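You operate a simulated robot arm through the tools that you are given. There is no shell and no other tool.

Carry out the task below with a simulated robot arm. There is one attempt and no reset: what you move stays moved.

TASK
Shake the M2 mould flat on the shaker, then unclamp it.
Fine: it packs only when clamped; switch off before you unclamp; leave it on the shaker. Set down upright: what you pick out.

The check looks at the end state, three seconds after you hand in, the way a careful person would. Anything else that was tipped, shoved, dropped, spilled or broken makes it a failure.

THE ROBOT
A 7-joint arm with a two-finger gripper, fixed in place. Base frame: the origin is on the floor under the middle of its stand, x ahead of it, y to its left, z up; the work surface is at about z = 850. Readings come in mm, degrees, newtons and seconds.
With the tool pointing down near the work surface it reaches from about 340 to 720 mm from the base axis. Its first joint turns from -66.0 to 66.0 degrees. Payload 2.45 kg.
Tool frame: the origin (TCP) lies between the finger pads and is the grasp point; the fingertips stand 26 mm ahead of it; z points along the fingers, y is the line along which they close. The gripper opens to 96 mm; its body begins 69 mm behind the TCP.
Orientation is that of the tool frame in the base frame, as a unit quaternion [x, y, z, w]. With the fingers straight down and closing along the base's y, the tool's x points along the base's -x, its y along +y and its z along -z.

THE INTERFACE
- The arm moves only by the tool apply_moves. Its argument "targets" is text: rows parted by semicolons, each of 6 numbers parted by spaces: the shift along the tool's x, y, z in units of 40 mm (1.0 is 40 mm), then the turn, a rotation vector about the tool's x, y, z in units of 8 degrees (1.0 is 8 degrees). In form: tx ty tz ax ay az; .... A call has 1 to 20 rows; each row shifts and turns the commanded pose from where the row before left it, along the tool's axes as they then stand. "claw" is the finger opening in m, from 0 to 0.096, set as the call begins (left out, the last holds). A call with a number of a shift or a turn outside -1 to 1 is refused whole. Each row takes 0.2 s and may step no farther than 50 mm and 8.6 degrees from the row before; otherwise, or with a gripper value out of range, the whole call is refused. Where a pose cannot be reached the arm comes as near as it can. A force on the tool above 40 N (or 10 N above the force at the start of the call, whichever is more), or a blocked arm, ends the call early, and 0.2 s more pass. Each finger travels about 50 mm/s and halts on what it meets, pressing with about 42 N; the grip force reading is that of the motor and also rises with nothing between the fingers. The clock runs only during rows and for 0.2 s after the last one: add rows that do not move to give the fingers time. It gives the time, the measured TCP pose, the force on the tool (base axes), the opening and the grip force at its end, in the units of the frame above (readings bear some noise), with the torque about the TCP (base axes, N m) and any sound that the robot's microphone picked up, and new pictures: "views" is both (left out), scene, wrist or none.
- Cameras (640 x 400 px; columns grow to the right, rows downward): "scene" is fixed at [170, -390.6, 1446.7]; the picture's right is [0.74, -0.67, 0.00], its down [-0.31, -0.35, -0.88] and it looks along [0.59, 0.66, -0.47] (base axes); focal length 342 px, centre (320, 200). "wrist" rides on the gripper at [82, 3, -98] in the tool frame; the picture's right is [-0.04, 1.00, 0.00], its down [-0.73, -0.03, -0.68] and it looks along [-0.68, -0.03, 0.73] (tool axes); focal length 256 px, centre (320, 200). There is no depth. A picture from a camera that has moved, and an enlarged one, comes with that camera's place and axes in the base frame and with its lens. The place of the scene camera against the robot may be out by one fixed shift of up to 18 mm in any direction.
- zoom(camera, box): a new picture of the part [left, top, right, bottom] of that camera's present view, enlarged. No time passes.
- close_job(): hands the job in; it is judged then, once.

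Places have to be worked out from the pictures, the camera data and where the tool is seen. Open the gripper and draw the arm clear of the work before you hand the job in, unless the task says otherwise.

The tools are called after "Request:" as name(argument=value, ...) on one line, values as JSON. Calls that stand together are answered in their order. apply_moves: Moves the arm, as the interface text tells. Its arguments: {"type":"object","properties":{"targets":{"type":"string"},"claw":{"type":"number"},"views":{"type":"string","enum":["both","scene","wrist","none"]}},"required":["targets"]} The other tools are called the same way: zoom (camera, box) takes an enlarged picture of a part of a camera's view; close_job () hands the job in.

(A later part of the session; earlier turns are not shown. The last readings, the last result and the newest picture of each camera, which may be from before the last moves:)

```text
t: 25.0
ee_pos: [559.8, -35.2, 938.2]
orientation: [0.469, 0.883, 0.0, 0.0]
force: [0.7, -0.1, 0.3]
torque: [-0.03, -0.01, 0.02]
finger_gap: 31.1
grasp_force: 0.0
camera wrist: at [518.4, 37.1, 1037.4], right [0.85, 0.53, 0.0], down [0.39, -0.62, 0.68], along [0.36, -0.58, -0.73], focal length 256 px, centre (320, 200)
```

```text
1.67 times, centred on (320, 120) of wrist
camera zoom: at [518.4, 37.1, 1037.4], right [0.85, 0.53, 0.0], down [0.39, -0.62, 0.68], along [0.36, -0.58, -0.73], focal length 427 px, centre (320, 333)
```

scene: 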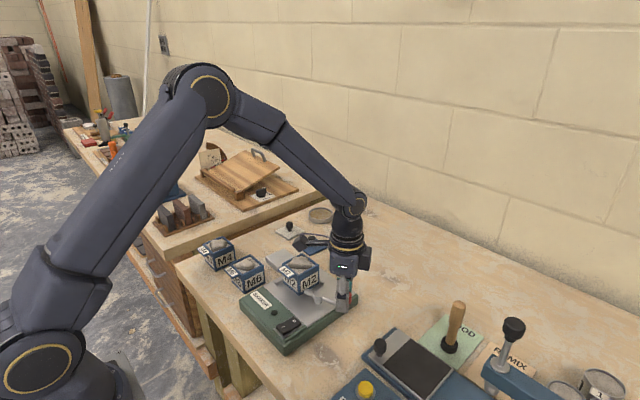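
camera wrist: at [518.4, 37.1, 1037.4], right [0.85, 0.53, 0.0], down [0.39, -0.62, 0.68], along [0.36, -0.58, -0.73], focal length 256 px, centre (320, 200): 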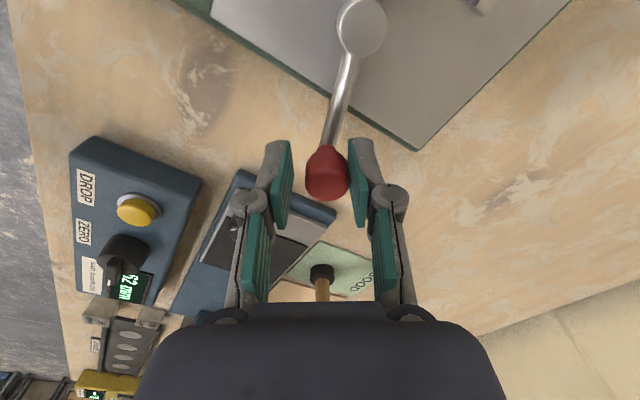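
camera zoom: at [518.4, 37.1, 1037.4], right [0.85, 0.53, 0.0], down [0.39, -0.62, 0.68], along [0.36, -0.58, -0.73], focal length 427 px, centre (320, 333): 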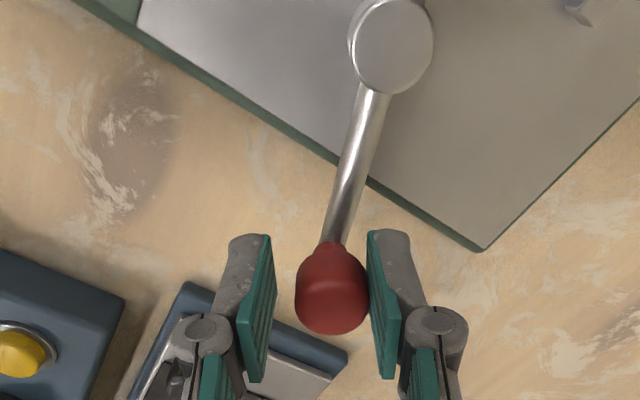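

The nose is now near M2's face and still free. I step on in smaller moves, watching the force.

Request:
apply_moves(targets="0.0463 -0.1016 0 0 0 0; 0.0463 -0.1016 0 0 0 0; 0 0 0 0 0 0")

Request:
zoom(camera="scene", box=[270, 220, 390, 320])

```text
t: 25.8
ee_pos: [553.7, -34.6, 940.0]
orientation: [0.47, 0.883, -0.001, 0.0]
force: [-0.5, -0.2, 0.2]
torque: [-0.03, 0.0, -0.03]
finger_gap: 31.4
grasp_force: 0.1
camera wrist: at [509.8, 36.0, 1037.9], right [0.85, 0.53, 0.0], down [0.39, -0.62, 0.68], along [0.36, -0.58, -0.73], focal length 256 px, centre (320, 200)
```

scene: 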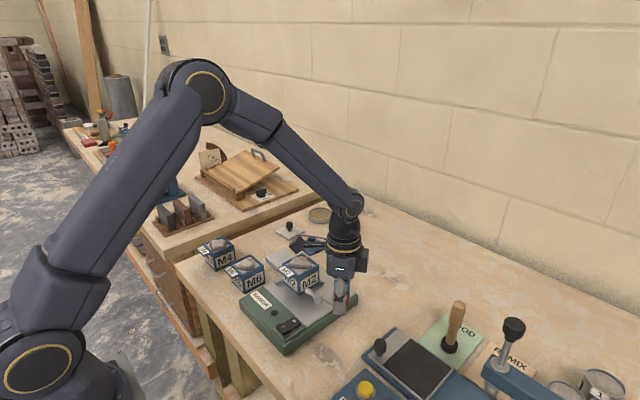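
wrist: 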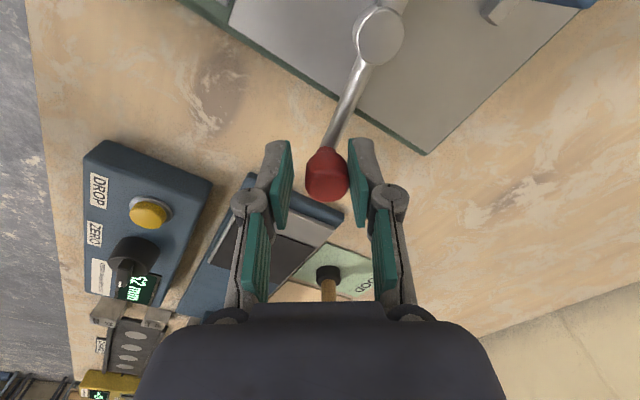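

```text
4.00 times, centred on (330, 270) of scene
camera zoom: at [170.0, -390.6, 1446.7], right [0.74, -0.67, 0.0], down [-0.31, -0.35, -0.88], along [0.59, 0.66, -0.47], focal length 1367 px, centre (280, -80)
```

zoom: 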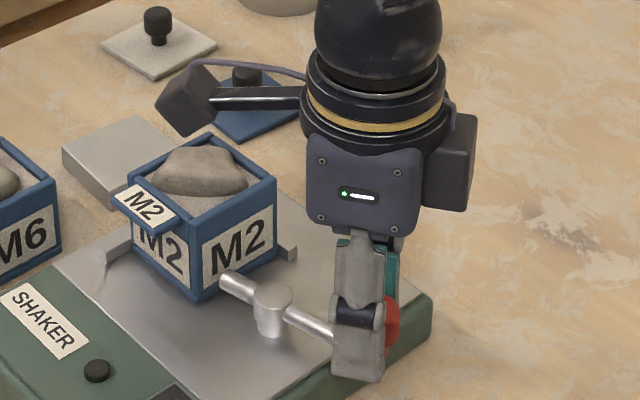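

Still no force. I continue toward the square position (nose pointing straight at the mould) in half steps.

Request:
apply_moves(targets="0.06 -0.094 0 0 0 0; 0.06 -0.094 0 0 0 0; 0 0 0 0 0 0")

Request:
zoom(camera="scene", box=[270, 240, 350, 310])

Request:
zoom(camera="wrist", box=[240, 0, 520, 220])

```text
t: 26.6
ee_pos: [542.9, -34.9, 940.8]
orientation: [0.47, 0.883, 0.0, 0.001]
force: [-0.1, 0.3, 0.1]
torque: [-0.03, -0.02, 0.05]
finger_gap: 31.1
grasp_force: 0.1
camera wrist: at [500.8, 36.0, 1037.2], right [0.85, 0.53, 0.0], down [0.39, -0.62, 0.68], along [0.36, -0.58, -0.73], focal length 256 px, centre (320, 200)
```

scene: 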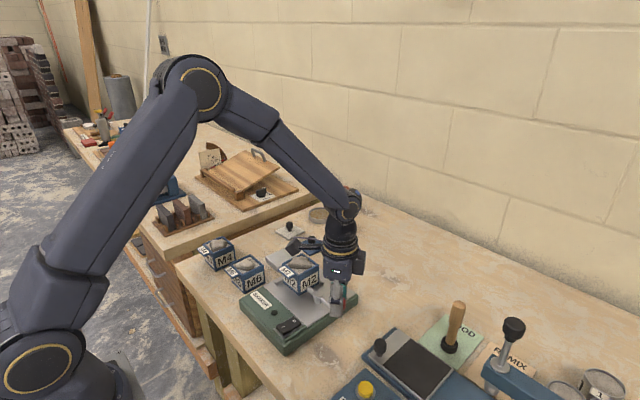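
wrist: 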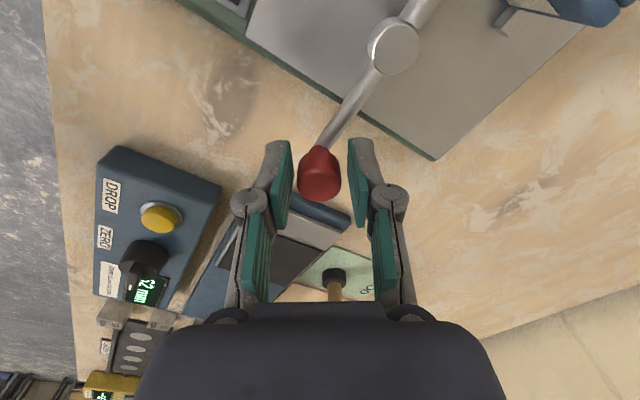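

```text
5.71 times, centred on (310, 275) of scene
camera zoom: at [170.0, -390.6, 1446.7], right [0.74, -0.67, 0.0], down [-0.31, -0.35, -0.88], along [0.59, 0.66, -0.47], focal length 1952 px, centre (377, -229)
```

zoom: 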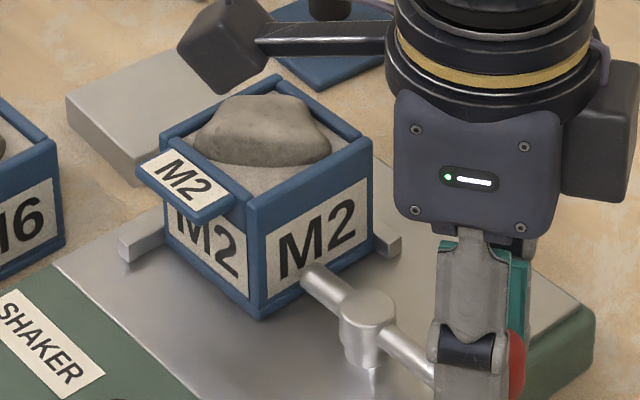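

```text
1.82 times, centred on (380, 110) of wrist
camera zoom: at [500.8, 36.0, 1037.2], right [0.85, 0.53, 0.0], down [0.39, -0.62, 0.68], along [0.36, -0.58, -0.73], focal length 465 px, centre (211, 364)
```

zoom: 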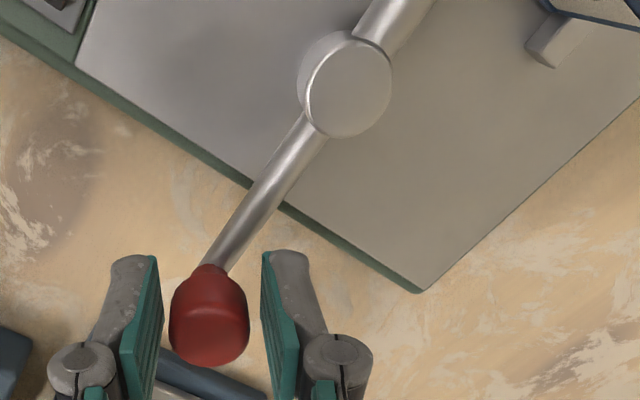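

The nose now points straight at M2, and the knob has gone ahead of the pushing pad, as if it snapped over to about -93°. I test gently whether it is at its stop by closing the gap to the pad and pressing a little.

Request:
apply_moves(targets="0.08 -0.095 0 0 0 0; 0.035 -0.045 0 0 0 0; 0 0 0 0 0 0")

Request:
zoom(camera="wrist", box=[240, 0, 520, 220])

Request:
zoom(camera="scene", box=[270, 240, 350, 310])

```text
t: 27.4
ee_pos: [536.7, -33.8, 940.1]
orientation: [0.469, 0.883, 0.0, 0.0]
force: [3.3, 1.1, 0.5]
torque: [0.02, -0.1, 0.01]
finger_gap: 33.3
grasp_force: 1.7
camera wrist: at [493.4, 36.8, 1037.1], right [0.85, 0.53, 0.0], down [0.38, -0.62, 0.68], along [0.36, -0.58, -0.73], focal length 256 px, centre (320, 200)
```

scene: 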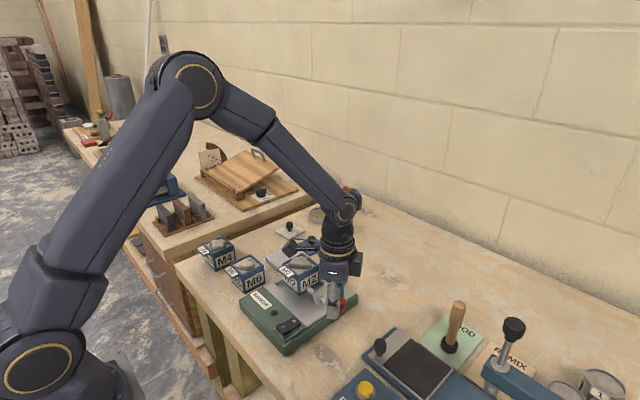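
wrist: 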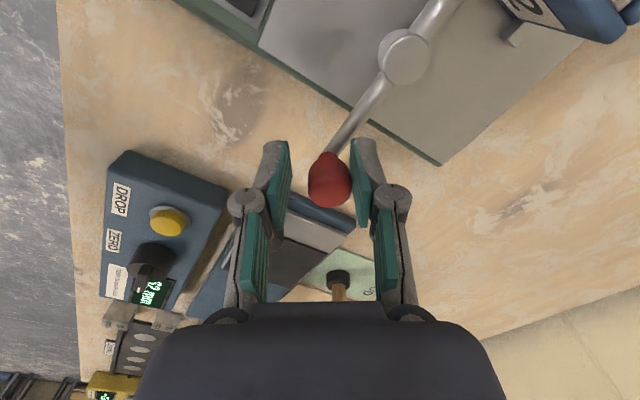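

```text
1.82 times, centred on (380, 110) of wrist
camera zoom: at [493.4, 36.8, 1037.1], right [0.85, 0.53, 0.0], down [0.38, -0.62, 0.68], along [0.36, -0.58, -0.73], focal length 465 px, centre (211, 364)
```

zoom: 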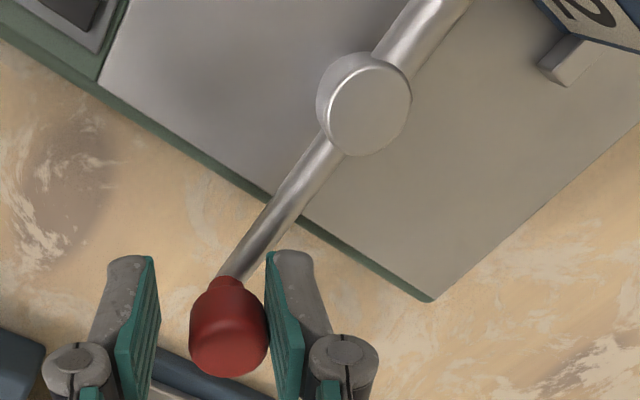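

```text
5.71 times, centred on (310, 275) of scene
camera zoom: at [170.1, -390.6, 1446.7], right [0.74, -0.67, 0.0], down [-0.31, -0.35, -0.88], along [0.59, 0.66, -0.47], focal length 1952 px, centre (377, -229)
```

zoom: 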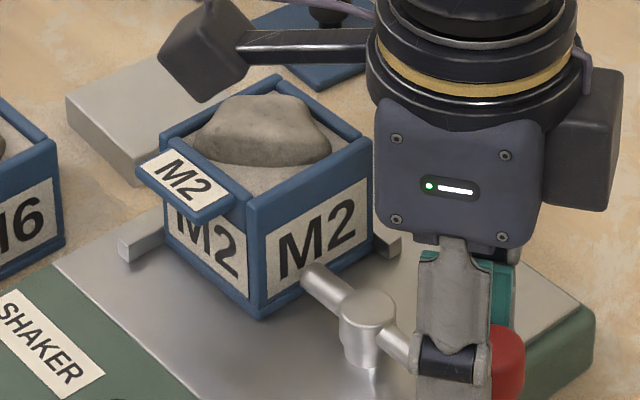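

The pad now meets firm resistance (3 N, finger pushed back 2 mm) and the lever does not move, so it is at its clamped stop. I centre, open, and lift off the knob.

Request:
apply_moves(targets="-0.06 0.1 0 0 0 0; 0 0 0 0 0 0", views="none")

Request:
apply_moves(targets="0 0 0 0 0 0; 0 0 0 0 0 0; 0 0 -0.8 0 0 0; 0 0 -0.9 0 0 0; 0 0 -0.8 0 0 0; 0 0 0 0 0 0", claw=0.05)

Request:
zoom(camera="scene", box=[240, 230, 370, 340])

```text
t: 28.0
ee_pos: [540.0, -34.2, 939.2]
orientation: [0.47, 0.883, 0.0, 0.0]
force: [-0.2, -0.4, -0.3]
torque: [0.01, -0.03, 0.02]
finger_gap: 31.0
grasp_force: 0.1
```

```text
t: 29.4
ee_pos: [542.1, -32.4, 1039.7]
orientation: [0.469, 0.883, 0.0, 0.0]
force: [-0.8, 0.4, -0.5]
torque: [-0.01, 0.02, 0.0]
finger_gap: 50.1
grasp_force: 0.1
camera wrist: at [499.2, 38.2, 1137.4], right [0.85, 0.53, 0.0], down [0.39, -0.62, 0.68], along [0.36, -0.58, -0.73], focal length 256 px, centre (320, 200)
```

scene: 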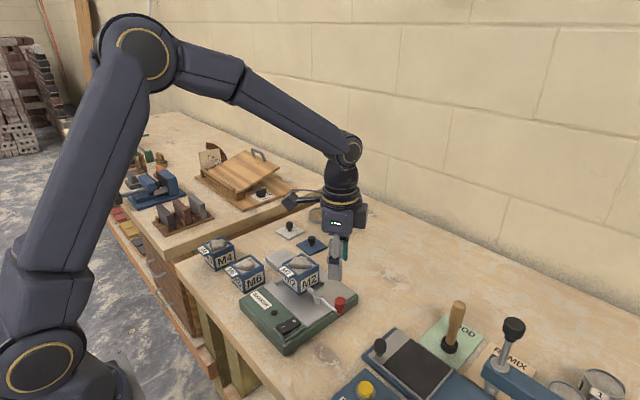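
wrist: 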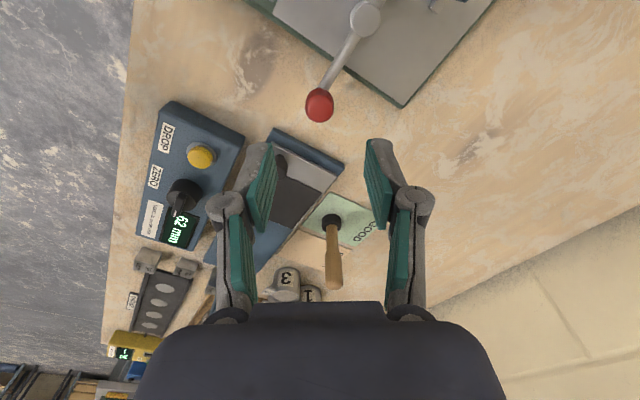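

```text
3.64 times, centred on (305, 285) of scene
camera zoom: at [170.0, -390.6, 1446.7], right [0.74, -0.67, 0.0], down [-0.31, -0.35, -0.88], along [0.59, 0.66, -0.47], focal length 1242 px, centre (374, -109)
```

zoom: 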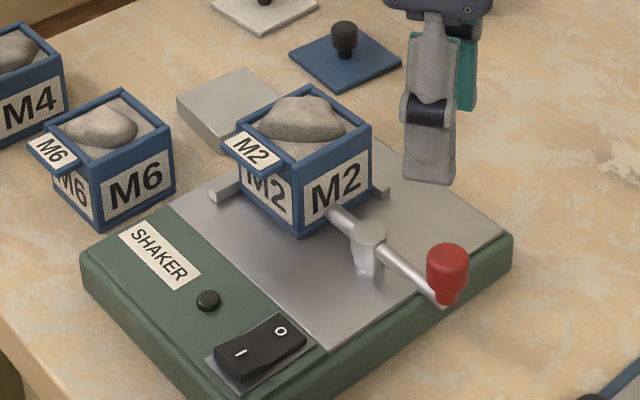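

The lever is over with its nose against M2's face. I estimate the rocker spans x ≈ 433–479 at y ≈ 14.5, with its "I" end toward the robot and raised. I turn the gripper back square, close the fingers, and move above the I end for a close look.

Request:
apply_moves(targets="0 0 0 0 0 -1; 0 0 0 0 0 -1; 0 0 0 0 0 -1; 0 0 0 0 0 -1; 0 0 0 0 0 -1; 0 0 0 0 0 -1; 0 0 0 0 0 -1; 0.842 0.404 0.5 0 0 0; 0.842 0.404 0.5 0 0 0; 0.842 0.404 0.5 0 0 0; 0 0 0 0 0 0", claw=0.0)

Request:
zoom(camera="wrist", box=[220, 40, 420, 220])

Request:
zoom(camera="scene", box=[250, 280, 330, 350])

```text
t: 31.8
ee_pos: [439.1, 11.9, 981.8]
orientation: [0.001, 1.0, 0.0, 0.0]
force: [-0.3, 0.3, -0.8]
torque: [-0.02, 0.01, -0.03]
finger_gap: 0.0
grasp_force: 28.2
camera wrist: at [357.6, 16.3, 1078.6], right [0.04, 1.0, 0.0], down [0.73, -0.03, 0.68], along [0.68, -0.03, -0.73], focal length 256 px, centre (320, 200)
```

scene: 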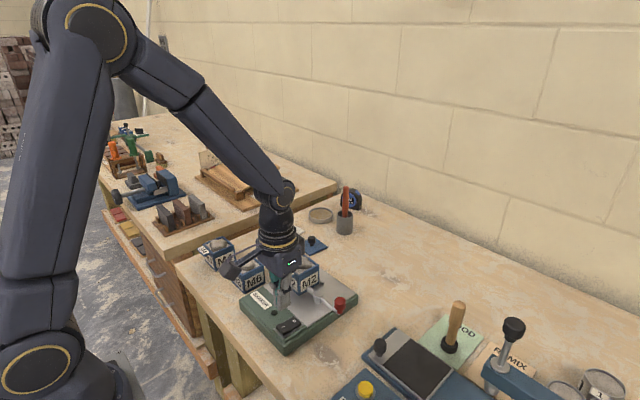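
wrist: 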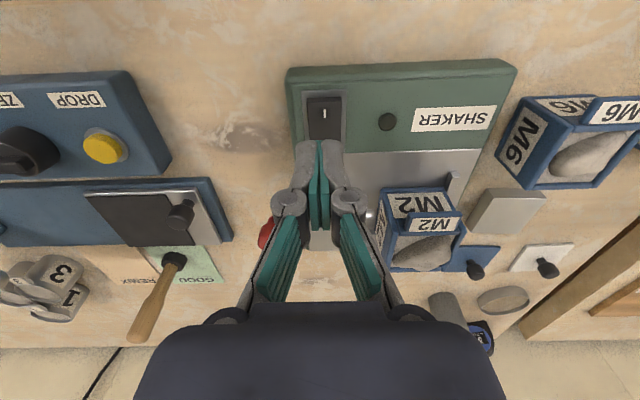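

```text
2.22 times, centred on (320, 130) of wrist
camera zoom: at [357.6, 16.3, 1078.6], right [0.04, 1.0, 0.0], down [0.73, -0.03, 0.68], along [0.68, -0.03, -0.73], focal length 569 px, centre (320, 356)
```

zoom: 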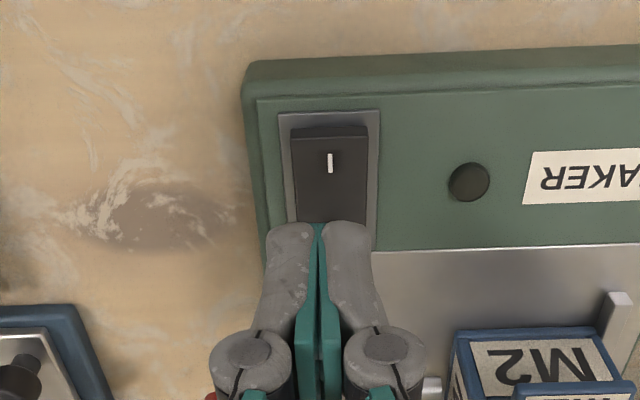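

```text
5.71 times, centred on (290, 315) of scene
camera zoom: at [170.0, -390.6, 1446.7], right [0.74, -0.67, 0.0], down [-0.31, -0.35, -0.88], along [0.59, 0.66, -0.47], focal length 1952 px, centre (491, -457)
```

zoom: 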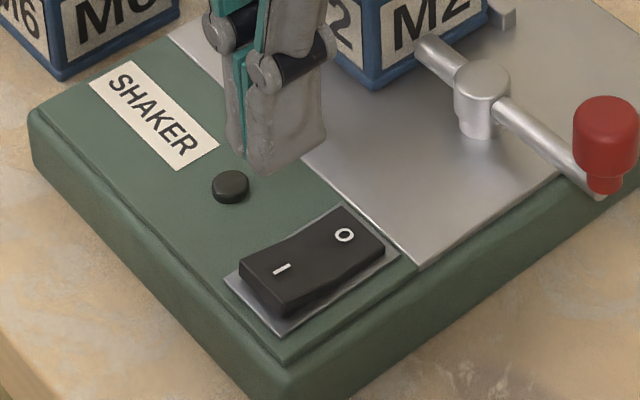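

The rocker's I end is raised (off now), centred at about (440, 16). I shift 2.6 mm sideways and lower to about 8 mm above it.

Request:
apply_moves(targets="0.02 0.065 0.5 0 0 0; 0 0 0.5 0 0 0; 0 0 0.4 0 0 0; 0 0 0 0 0 0")

Request:
zoom(camera="scene", box=[250, 270, 340, 350])

Request:
zoom(camera="wrist", box=[220, 40, 420, 220])

```text
t: 32.8
ee_pos: [438.9, 16.4, 923.1]
orientation: [0.0, 1.0, 0.0, 0.0]
force: [-0.5, 0.0, -0.1]
torque: [0.01, -0.02, 0.03]
finger_gap: 0.1
grasp_force: 28.4
camera wrist: at [357.4, 21.3, 1021.1], right [0.04, 1.0, 0.0], down [0.73, -0.03, 0.68], along [0.68, -0.03, -0.73], focal length 256 px, centre (320, 200)
```

scene: 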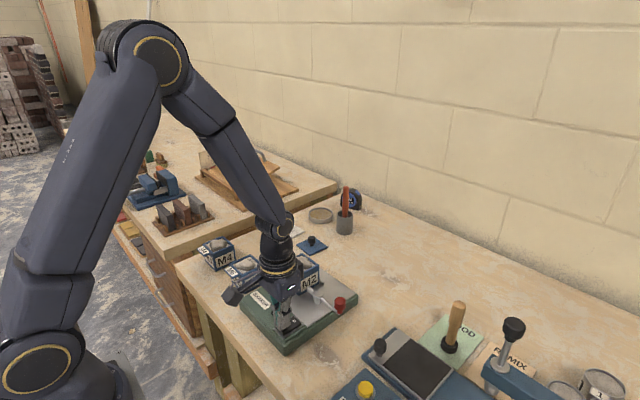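
wrist: 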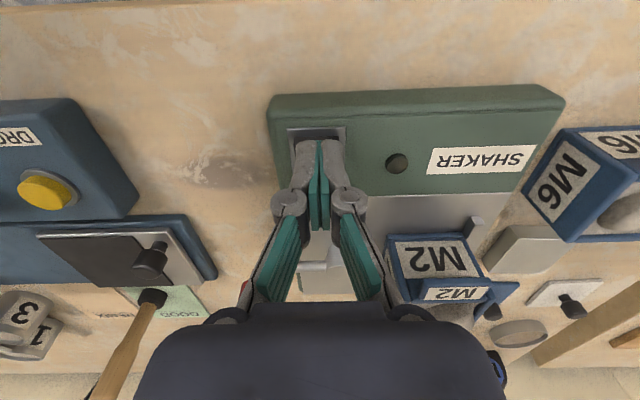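

```text
5.00 times, centred on (295, 310) of scene
camera zoom: at [170.0, -390.6, 1446.7], right [0.74, -0.67, 0.0], down [-0.31, -0.35, -0.88], along [0.59, 0.66, -0.47], focal length 1708 px, centre (445, -350)
```

zoom: 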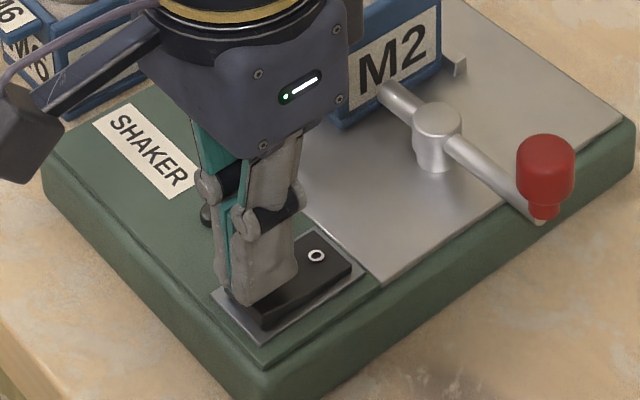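

```text
2.22 times, centred on (320, 130) of wrist
camera zoom: at [357.4, 21.3, 1021.1], right [0.04, 1.0, 0.0], down [0.73, -0.03, 0.68], along [0.68, -0.03, -0.73], focal length 569 px, centre (320, 356)
```

zoom: 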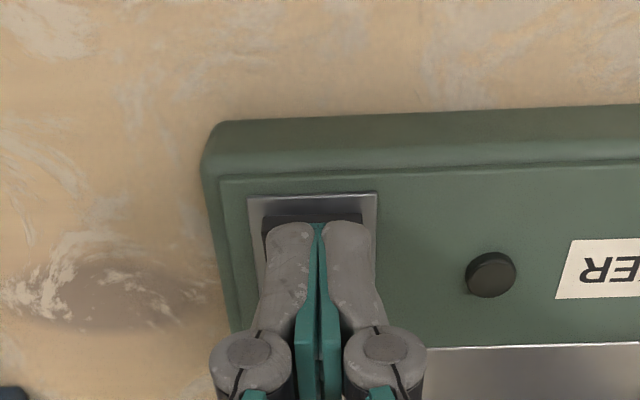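

The closed tips are right over the I end. I step down in small moves and watch for force and sound.

Request:
apply_moves(targets="0 0 0.03 0 0 0; 0 0 0.03 0 0 0; 0 0 0.03 0 0 0; 0 0 0.03 0 0 0; 0 0 0 0 0 0", views="none")

```text
t: 34.0
ee_pos: [439.4, 17.3, 918.5]
orientation: [0.0, 1.0, 0.0, 0.0]
force: [-0.1, 0.0, 0.4]
torque: [0.01, 0.0, 0.02]
finger_gap: 5.9
grasp_force: 28.5
```

The finger gap reads 5.9 mm, which is unexpected, so I look before going further.

Request:
apply_moves(targets="0 0 0 0 0 0")

Request:
zoom(camera="scene", box=[250, 270, 340, 350])

Request:
zoom(camera="wrist", box=[220, 40, 420, 220])

```text
t: 34.4
ee_pos: [439.2, 18.1, 918.5]
orientation: [0.0, 1.0, 0.0, -0.001]
force: [0.0, 0.0, 0.7]
torque: [0.01, -0.01, 0.02]
finger_gap: 6.0
grasp_force: 28.3
camera wrist: at [357.7, 21.6, 1016.6], right [0.04, 1.0, 0.0], down [0.73, -0.03, 0.68], along [0.68, -0.03, -0.73], focal length 256 px, centre (320, 200)
```

scene: 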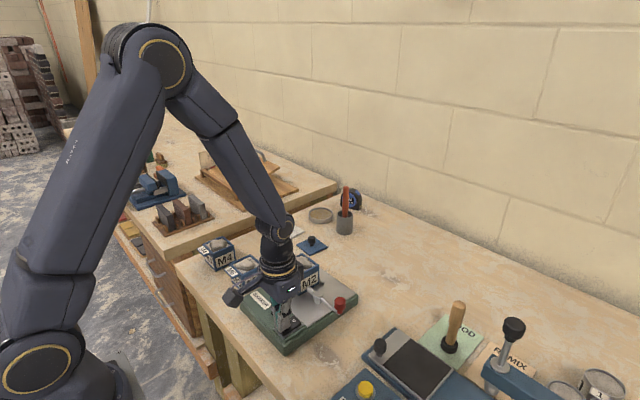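
wrist: 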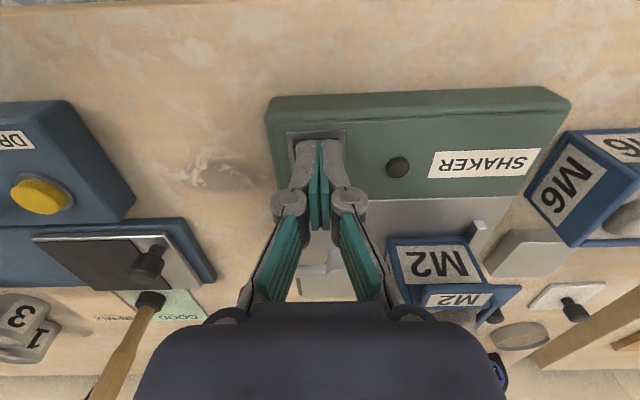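

```text
5.00 times, centred on (295, 310) of scene
camera zoom: at [170.0, -390.6, 1446.7], right [0.74, -0.67, 0.0], down [-0.31, -0.35, -0.88], along [0.59, 0.66, -0.47], focal length 1708 px, centre (445, -350)
```

zoom: 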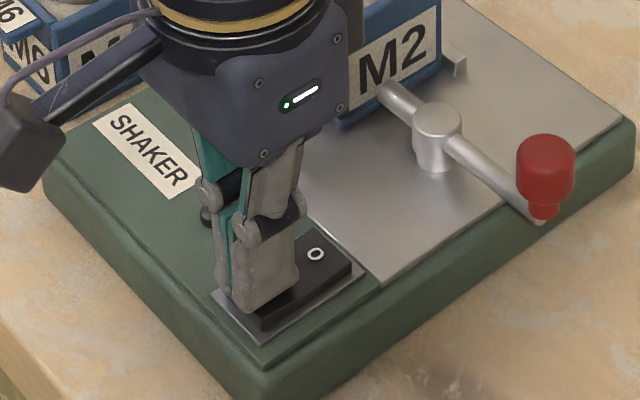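

```text
2.22 times, centred on (320, 130) of wrist
camera zoom: at [357.7, 21.6, 1016.6], right [0.04, 1.0, 0.0], down [0.73, -0.03, 0.68], along [0.68, -0.03, -0.73], focal length 569 px, centre (320, 356)
```

zoom: 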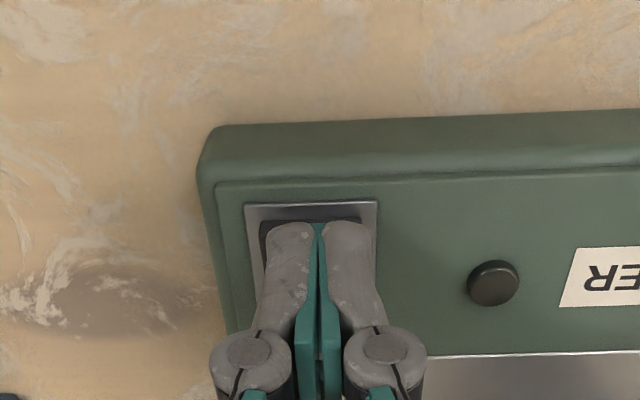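

The pictures show the fingers closed and touching nothing else, so I carry on pressing down in small steps.

Request:
apply_moves(targets="0 0 0.03 0 0 0; 0 0 0.03 0 0 0; 0 0 0 0 0 0", views="none")

```text
t: 35.2
ee_pos: [438.3, 17.7, 917.7]
orientation: [0.0, 1.0, 0.0, 0.001]
force: [-5.9, -1.4, 20.6]
torque: [-0.03, -0.13, 0.0]
finger_gap: 5.6
grasp_force: 29.1
```

Contact: 20 N upward on the rocker end. I press a little further to make it tip over.

Request:
apply_moves(targets="0 0 0.025 0 0 0; 0 0 0.025 0 0 0; 0 0 0 0 0 0")

Request:
zoom(camera="scene", box=[250, 270, 340, 350])

```text
t: 35.6
ee_pos: [439.5, 16.9, 916.7]
orientation: [0.001, 1.0, 0.0, 0.001]
force: [-5.7, -0.6, 12.1]
torque: [-0.03, 0.02, -0.03]
finger_gap: 6.3
grasp_force: 28.5
stopped in row 1: the force on the tool passed its limit at 46 N (the readings are from after the stop); the commanded pose is now the measured one
camera wrist: at [357.2, 21.9, 1015.1], right [0.04, 1.0, 0.0], down [0.73, -0.03, 0.68], along [0.68, -0.03, -0.73], focal length 256 px, centre (320, 200)
```

scene: 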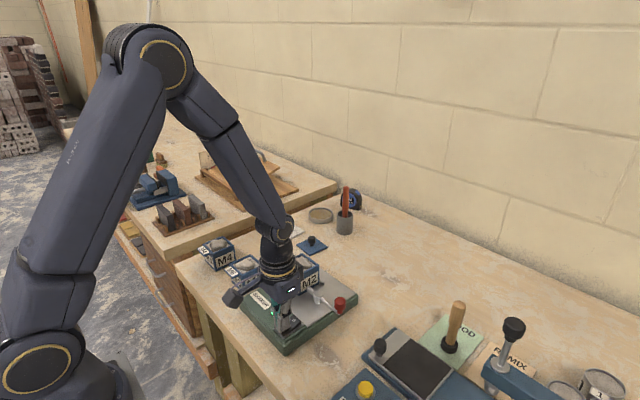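
wrist: 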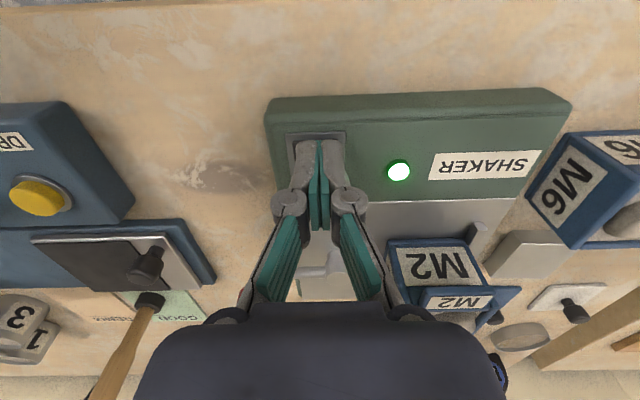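

```text
5.00 times, centred on (295, 310) of scene
camera zoom: at [169.7, -390.7, 1446.8], right [0.74, -0.67, 0.0], down [-0.31, -0.35, -0.88], along [0.59, 0.66, -0.47], focal length 1708 px, centre (445, -350)
```

zoom: 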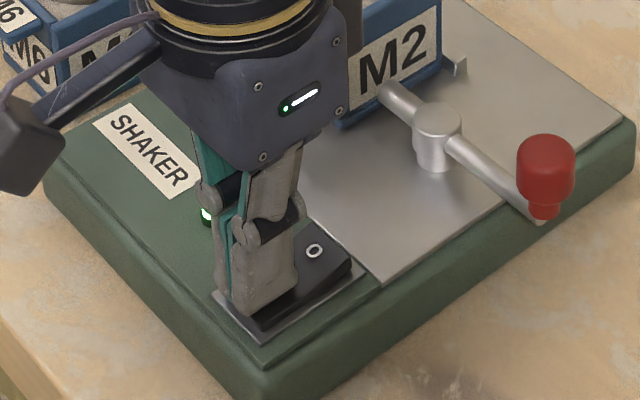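

The lamp is green, so the shaker is on. I lift off the switch and watch the mould's fill.

Request:
apply_moves(targets="0 0 -0.3 0 0 0; 0 0 -0.8 0 0 0; 0 0 -0.6 0 0 0; 0 0 0 0 0 0")

Request:
zoom(camera="scene", box=[240, 230, 370, 350])

Request:
zoom(camera="wrist", box=[260, 40, 520, 280])

```text
t: 36.6
ee_pos: [439.6, 18.7, 985.3]
orientation: [0.0, 1.0, 0.0, 0.0]
force: [0.3, -0.1, -0.5]
torque: [0.04, -0.06, 0.02]
finger_gap: 0.1
grasp_force: 28.4
camera wrist: at [358.0, 23.1, 1083.3], right [0.04, 1.0, 0.0], down [0.73, -0.03, 0.68], along [0.68, -0.03, -0.73], focal length 256 px, centre (320, 200)
```

scene: 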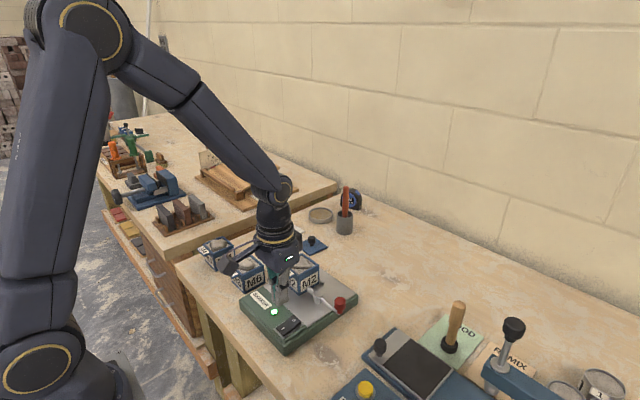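
wrist: 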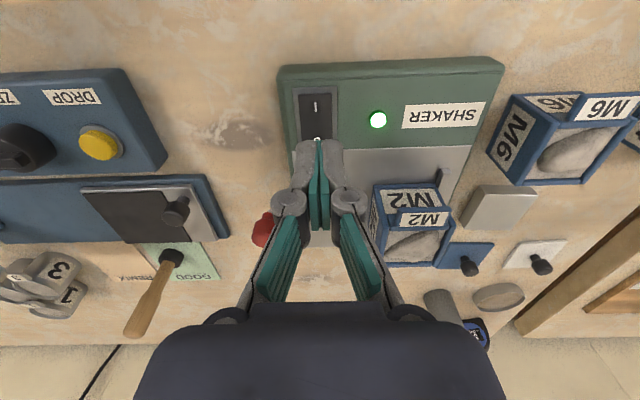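

```text
3.33 times, centred on (305, 290) of scene
camera zoom: at [170.0, -390.6, 1446.7], right [0.74, -0.67, 0.0], down [-0.31, -0.35, -0.88], along [0.59, 0.66, -0.47], focal length 1139 px, centre (370, -100)
```

zoom: 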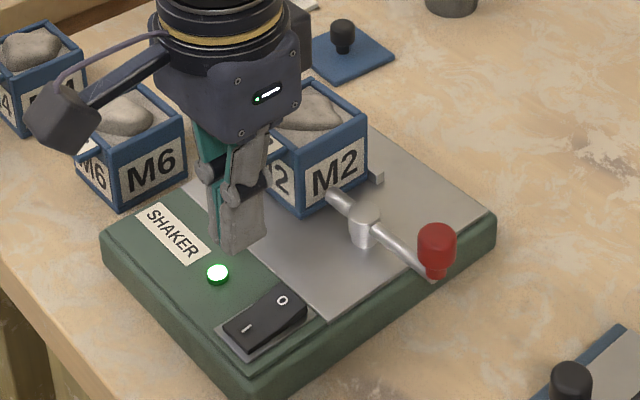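

```text
1.67 times, centred on (390, 160) of wrist
camera zoom: at [358.0, 23.1, 1083.3], right [0.04, 1.0, 0.0], down [0.73, -0.03, 0.68], along [0.68, -0.03, -0.73], focal length 427 px, centre (203, 267)
```

zoom: 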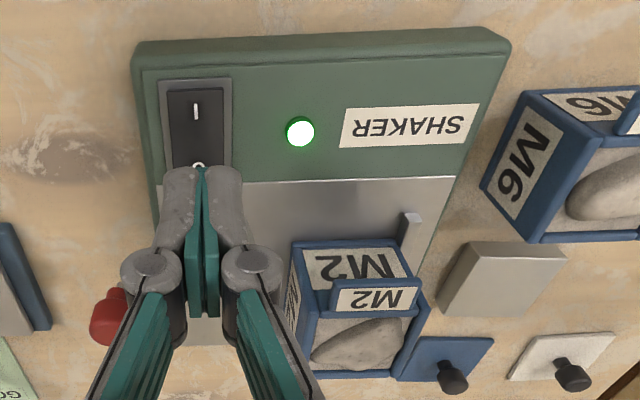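

The fill is settling and the lamp is lit. I move above the O end while waiting two seconds.

Request:
apply_moves(targets="-0.4 -0.04 0 0 0 0; -0.375 0 0 0 0 0; 0 0 0 0 0 0; 0 0 0 0 0 0; 0 0 0 0 0 0; 0 0 0 0 0 0; 0 0 0 0 0 0; 0 0 0 0 0 0; 0 0 0 0 0 0; 0 0 0 0 0 0")

Request:
zoom(camera="scene", box=[240, 230, 370, 350])

Request:
zoom(camera="wrist", box=[260, 40, 520, 280])

```text
t: 38.8
ee_pos: [470.5, 14.8, 983.5]
orientation: [0.001, 1.0, 0.001, 0.002]
force: [0.2, 0.0, -0.6]
torque: [-0.03, 0.03, -0.02]
finger_gap: 0.0
grasp_force: 27.8
camera wrist: at [388.5, 20.5, 1081.7], right [0.04, 1.0, 0.0], down [0.73, -0.03, 0.68], along [0.68, -0.03, -0.73], focal length 256 px, centre (320, 200)
```

scene: 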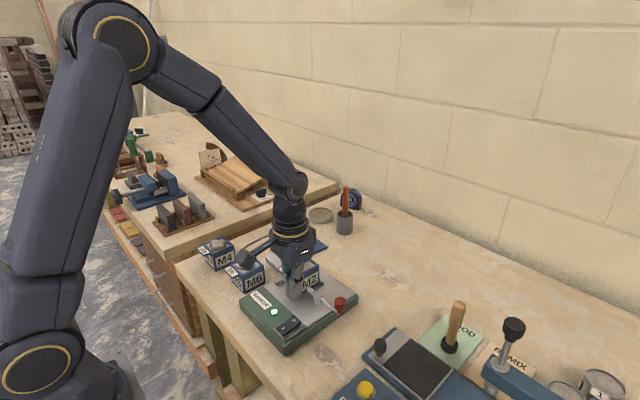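
wrist: 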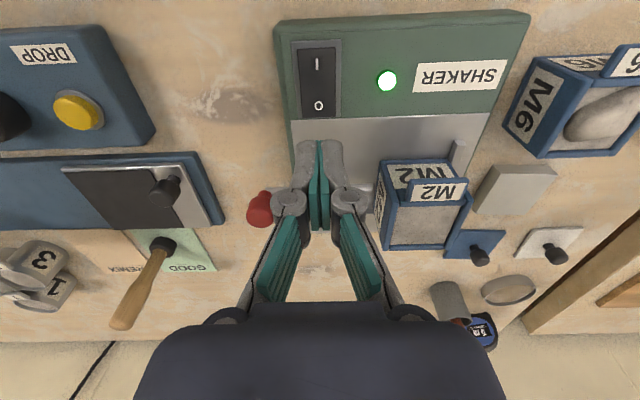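

```text
3.33 times, centred on (305, 290) of scene
camera zoom: at [170.0, -390.6, 1446.7], right [0.74, -0.67, 0.0], down [-0.31, -0.35, -0.88], along [0.59, 0.66, -0.47], focal length 1139 px, centre (370, -100)
```

zoom: 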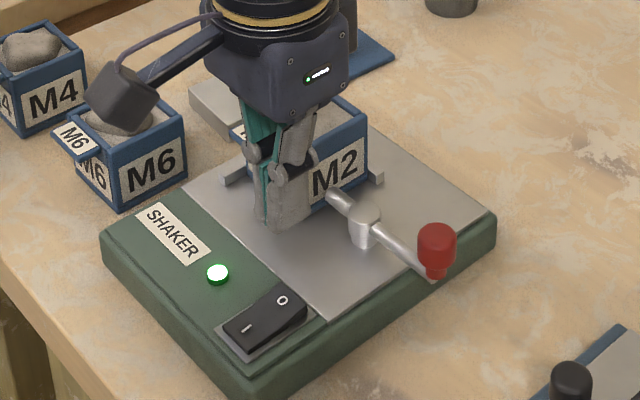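

```text
1.67 times, centred on (390, 160) of wrist
camera zoom: at [388.5, 20.5, 1081.7], right [0.04, 1.0, 0.0], down [0.73, -0.03, 0.68], along [0.68, -0.03, -0.73], focal length 427 px, centre (203, 267)
```

zoom: 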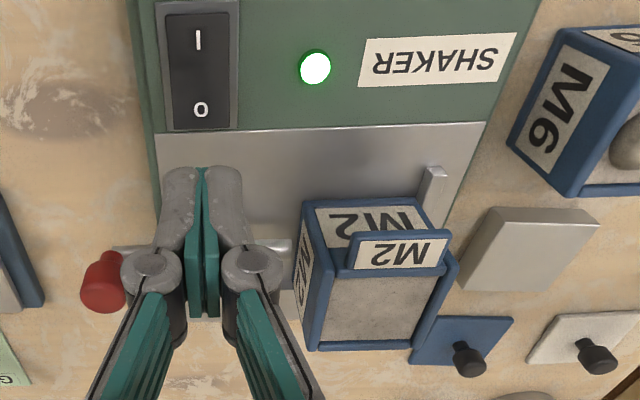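

M2's fill is now flat and level with its rim in the wrist view. I lower over the O end (469, 15) to switch off.

Request:
apply_moves(targets="0 0.015 0.6 0 0 0; 0 0 0.6 0 0 0; 0 0 0.3 0 0 0; 0 0 0 0 0 0")

Request:
zoom(camera="scene", box=[250, 250, 350, 340])

Request:
zoom(camera="wrist", box=[260, 40, 520, 280])

```text
t: 39.8
ee_pos: [472.4, 16.3, 923.8]
orientation: [0.0, 1.0, 0.0, 0.001]
force: [0.3, -0.5, -0.6]
torque: [0.0, -0.02, -0.03]
finger_gap: 0.1
grasp_force: 28.6
camera wrist: at [389.6, 20.7, 1021.3], right [0.04, 1.0, 0.0], down [0.73, -0.03, 0.68], along [0.68, -0.03, -0.73], focal length 256 px, centre (320, 200)
```

scene: 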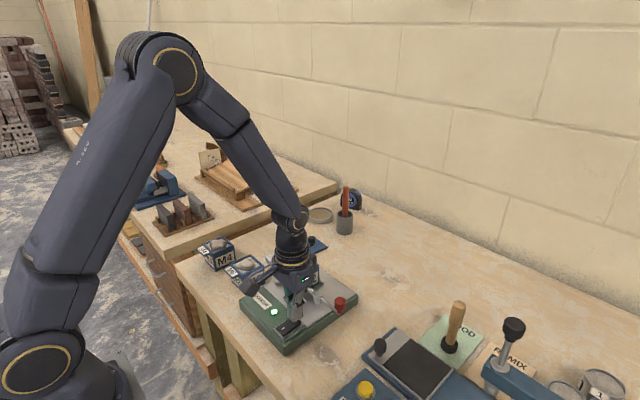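
wrist: 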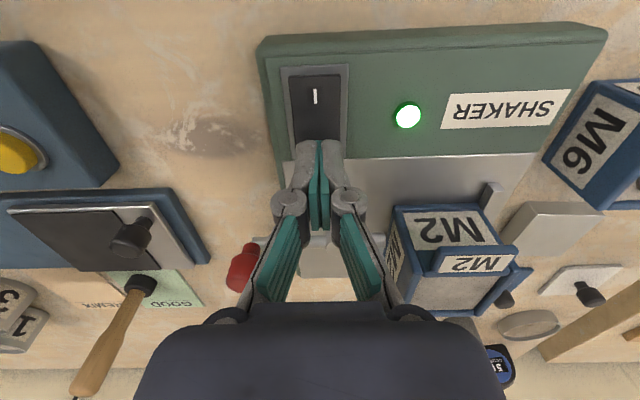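

```text
4.44 times, centred on (300, 295) of scene
camera zoom: at [170.0, -390.6, 1446.7], right [0.74, -0.67, 0.0], down [-0.31, -0.35, -0.88], along [0.59, 0.66, -0.47], focal length 1518 px, centre (409, -222)
```

zoom: 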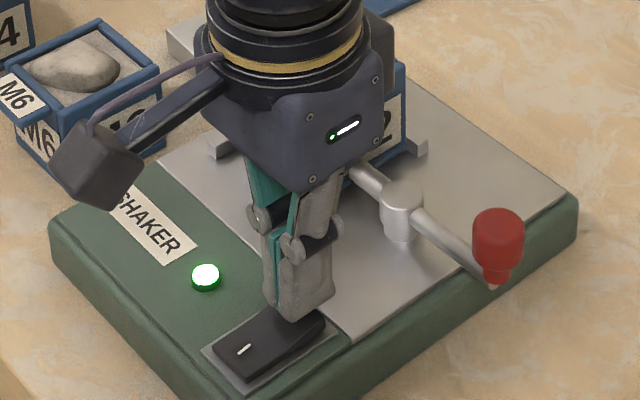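

```text
1.67 times, centred on (390, 160) of wrist
camera zoom: at [389.6, 20.7, 1021.3], right [0.04, 1.0, 0.0], down [0.73, -0.03, 0.68], along [0.68, -0.03, -0.73], focal length 427 px, centre (203, 267)
```

zoom: 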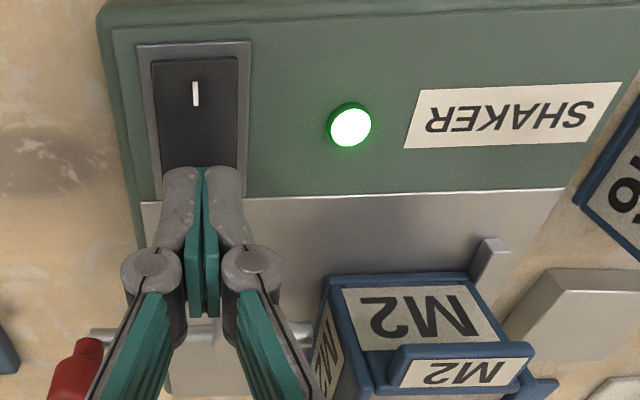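

The tips are above the O end. I shift 3 mm back toward the rocker and press down in small steps.

Request:
apply_moves(targets="0.06 0 0.03 0 0 0; 0 0 0.03 0 0 0; 0 0 0.03 0 0 0; 0 0 0.03 0 0 0; 0 0 0 0 0 0", views="none")

Request:
apply_moves(targets="0 0 0.03 0 0 0; 0 0 0.03 0 0 0; 0 0 0 0 0 0")

```text
t: 41.0
ee_pos: [467.5, 16.8, 921.0]
orientation: [0.0, 1.0, 0.0, 0.001]
force: [-0.2, -0.3, 1.4]
torque: [0.04, 0.02, 0.02]
finger_gap: 5.7
grasp_force: 28.0
```

```text
t: 41.8
ee_pos: [469.1, 15.9, 918.4]
orientation: [0.0, 1.0, 0.0, 0.001]
force: [-0.6, 0.3, 4.0]
torque: [-0.01, 0.04, -0.01]
finger_gap: 5.9
grasp_force: 29.0
camera wrist: at [386.7, 20.6, 1015.0], right [0.04, 1.0, 0.0], down [0.73, -0.03, 0.68], along [0.68, -0.03, -0.73], focal length 256 px, centre (320, 200)
```

scene: 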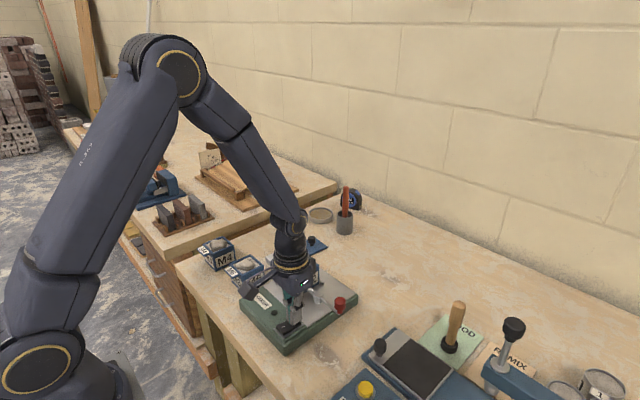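
wrist: 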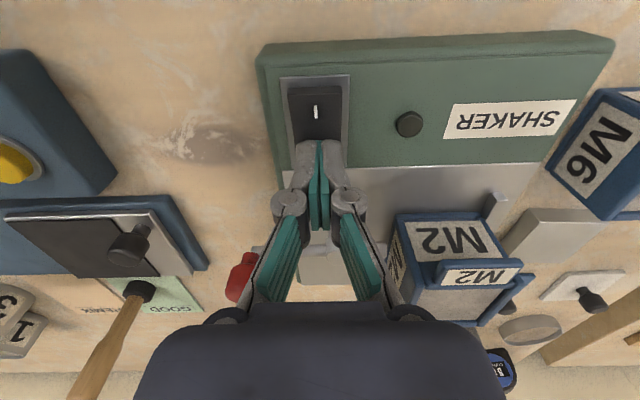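

The lamp is out, so the shaker is off. I lift off and check the mould and switch.

Request:
apply_moves(targets="0 0 -0.3 0 0 0; 0 0 -0.9 0 0 0; 0 0 -0.9 0 0 0; 0 0 -0.9 0 0 0; 0 0 0 0 0 0")

Request:
zoom(camera="wrist", box=[240, 0, 500, 240])

Request:
zoom(camera="scene", box=[240, 230, 370, 350])

```text
t: 43.0
ee_pos: [467.6, 17.3, 1040.0]
orientation: [0.0, 1.0, 0.0, 0.001]
force: [0.2, 0.0, 0.0]
torque: [0.02, 0.0, 0.02]
finger_gap: 0.1
grasp_force: 28.0
camera wrist: at [385.0, 20.8, 1136.7], right [0.04, 1.0, 0.0], down [0.73, -0.03, 0.68], along [0.68, -0.03, -0.73], focal length 256 px, centre (320, 200)
```

scene: 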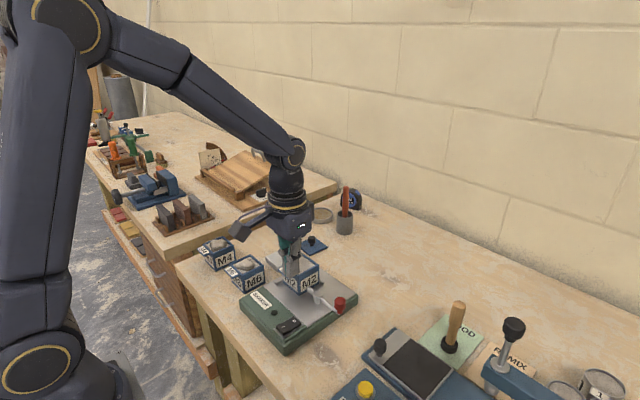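
wrist: 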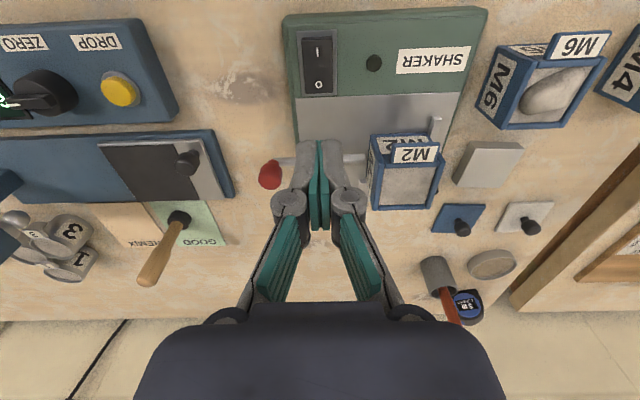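

```text
1.67 times, centred on (370, 120) of wrist
camera zoom: at [385.0, 20.8, 1136.7], right [0.04, 1.0, 0.0], down [0.73, -0.03, 0.68], along [0.68, -0.03, -0.73], focal length 427 px, centre (237, 333)
```

zoom: 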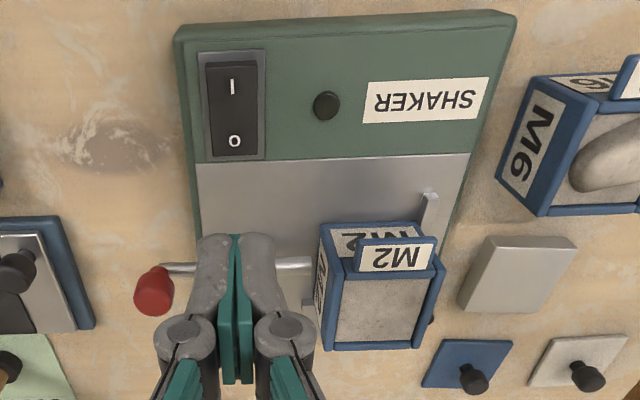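

```text
3.33 times, centred on (305, 290) of scene
camera zoom: at [170.0, -390.6, 1446.7], right [0.74, -0.67, 0.0], down [-0.31, -0.35, -0.88], along [0.59, 0.66, -0.47], focal length 1139 px, centre (370, -100)
```

zoom: 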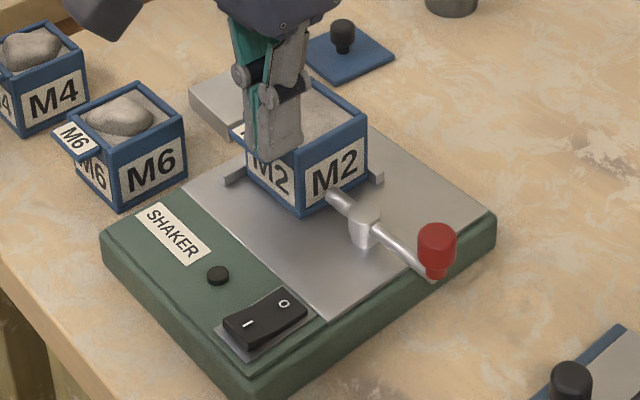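

The switch is at O with the lamp out, and M2's fill is flat. Next I unclamp: I go back above the knob at about (543, -36) with the gripper turned 56° and opened.

Request:
apply_moves(targets="-0.623 -0.442 0.1 0 0 0; -0.623 -0.442 0.1 0 0 0; -0.623 -0.442 0.1 0 0 0; 0 0 0 0 0 1; 0 0 0 0 0 1; 0 0 0 0 0 1; 0 0 0 0 0 1; 0 0 0 0 0 1; 0 0 0 0 0 1; 0 0 0 0 0 1; 0 0 0 0 0 0", claw=0.05)

Request:
zoom(camera="wrist", box=[200, 0, 440, 220])

```text
t: 45.4
ee_pos: [542.9, -37.9, 1025.5]
orientation: [0.471, 0.882, 0.001, 0.0]
force: [-0.6, -0.5, 0.2]
torque: [-0.04, 0.01, 0.01]
finger_gap: 50.2
grasp_force: 0.1
camera wrist: at [499.3, 34.3, 1124.2], right [0.85, 0.52, 0.0], down [0.38, -0.63, 0.68], along [0.36, -0.58, -0.73], focal length 256 px, centre (320, 200)
```

scene: 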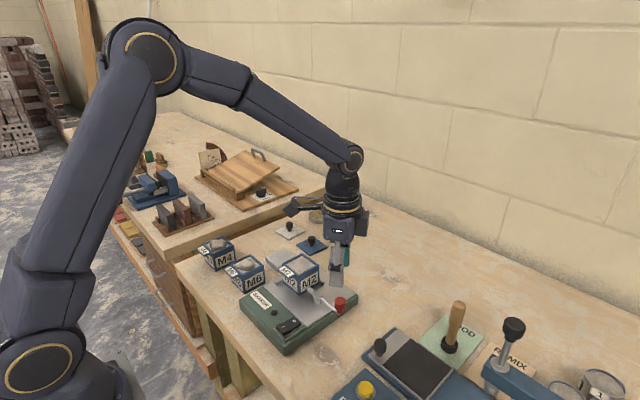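
wrist: 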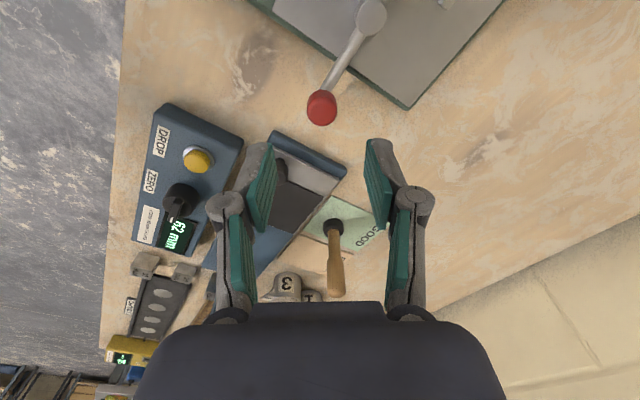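

```text
1.82 times, centred on (320, 110) of wrist
camera zoom: at [499.3, 34.3, 1124.2], right [0.85, 0.52, 0.0], down [0.38, -0.63, 0.68], along [0.36, -0.58, -0.73], focal length 465 px, centre (320, 364)
```

zoom: 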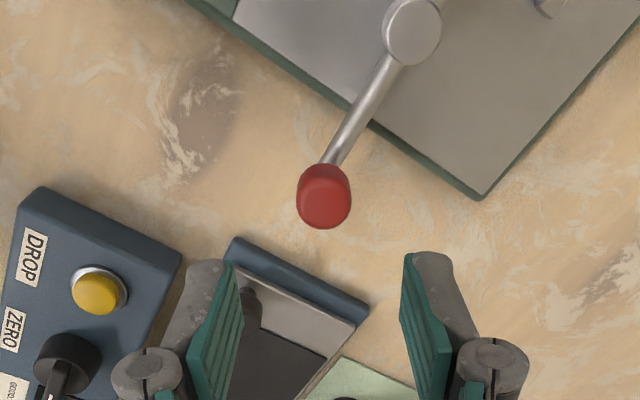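

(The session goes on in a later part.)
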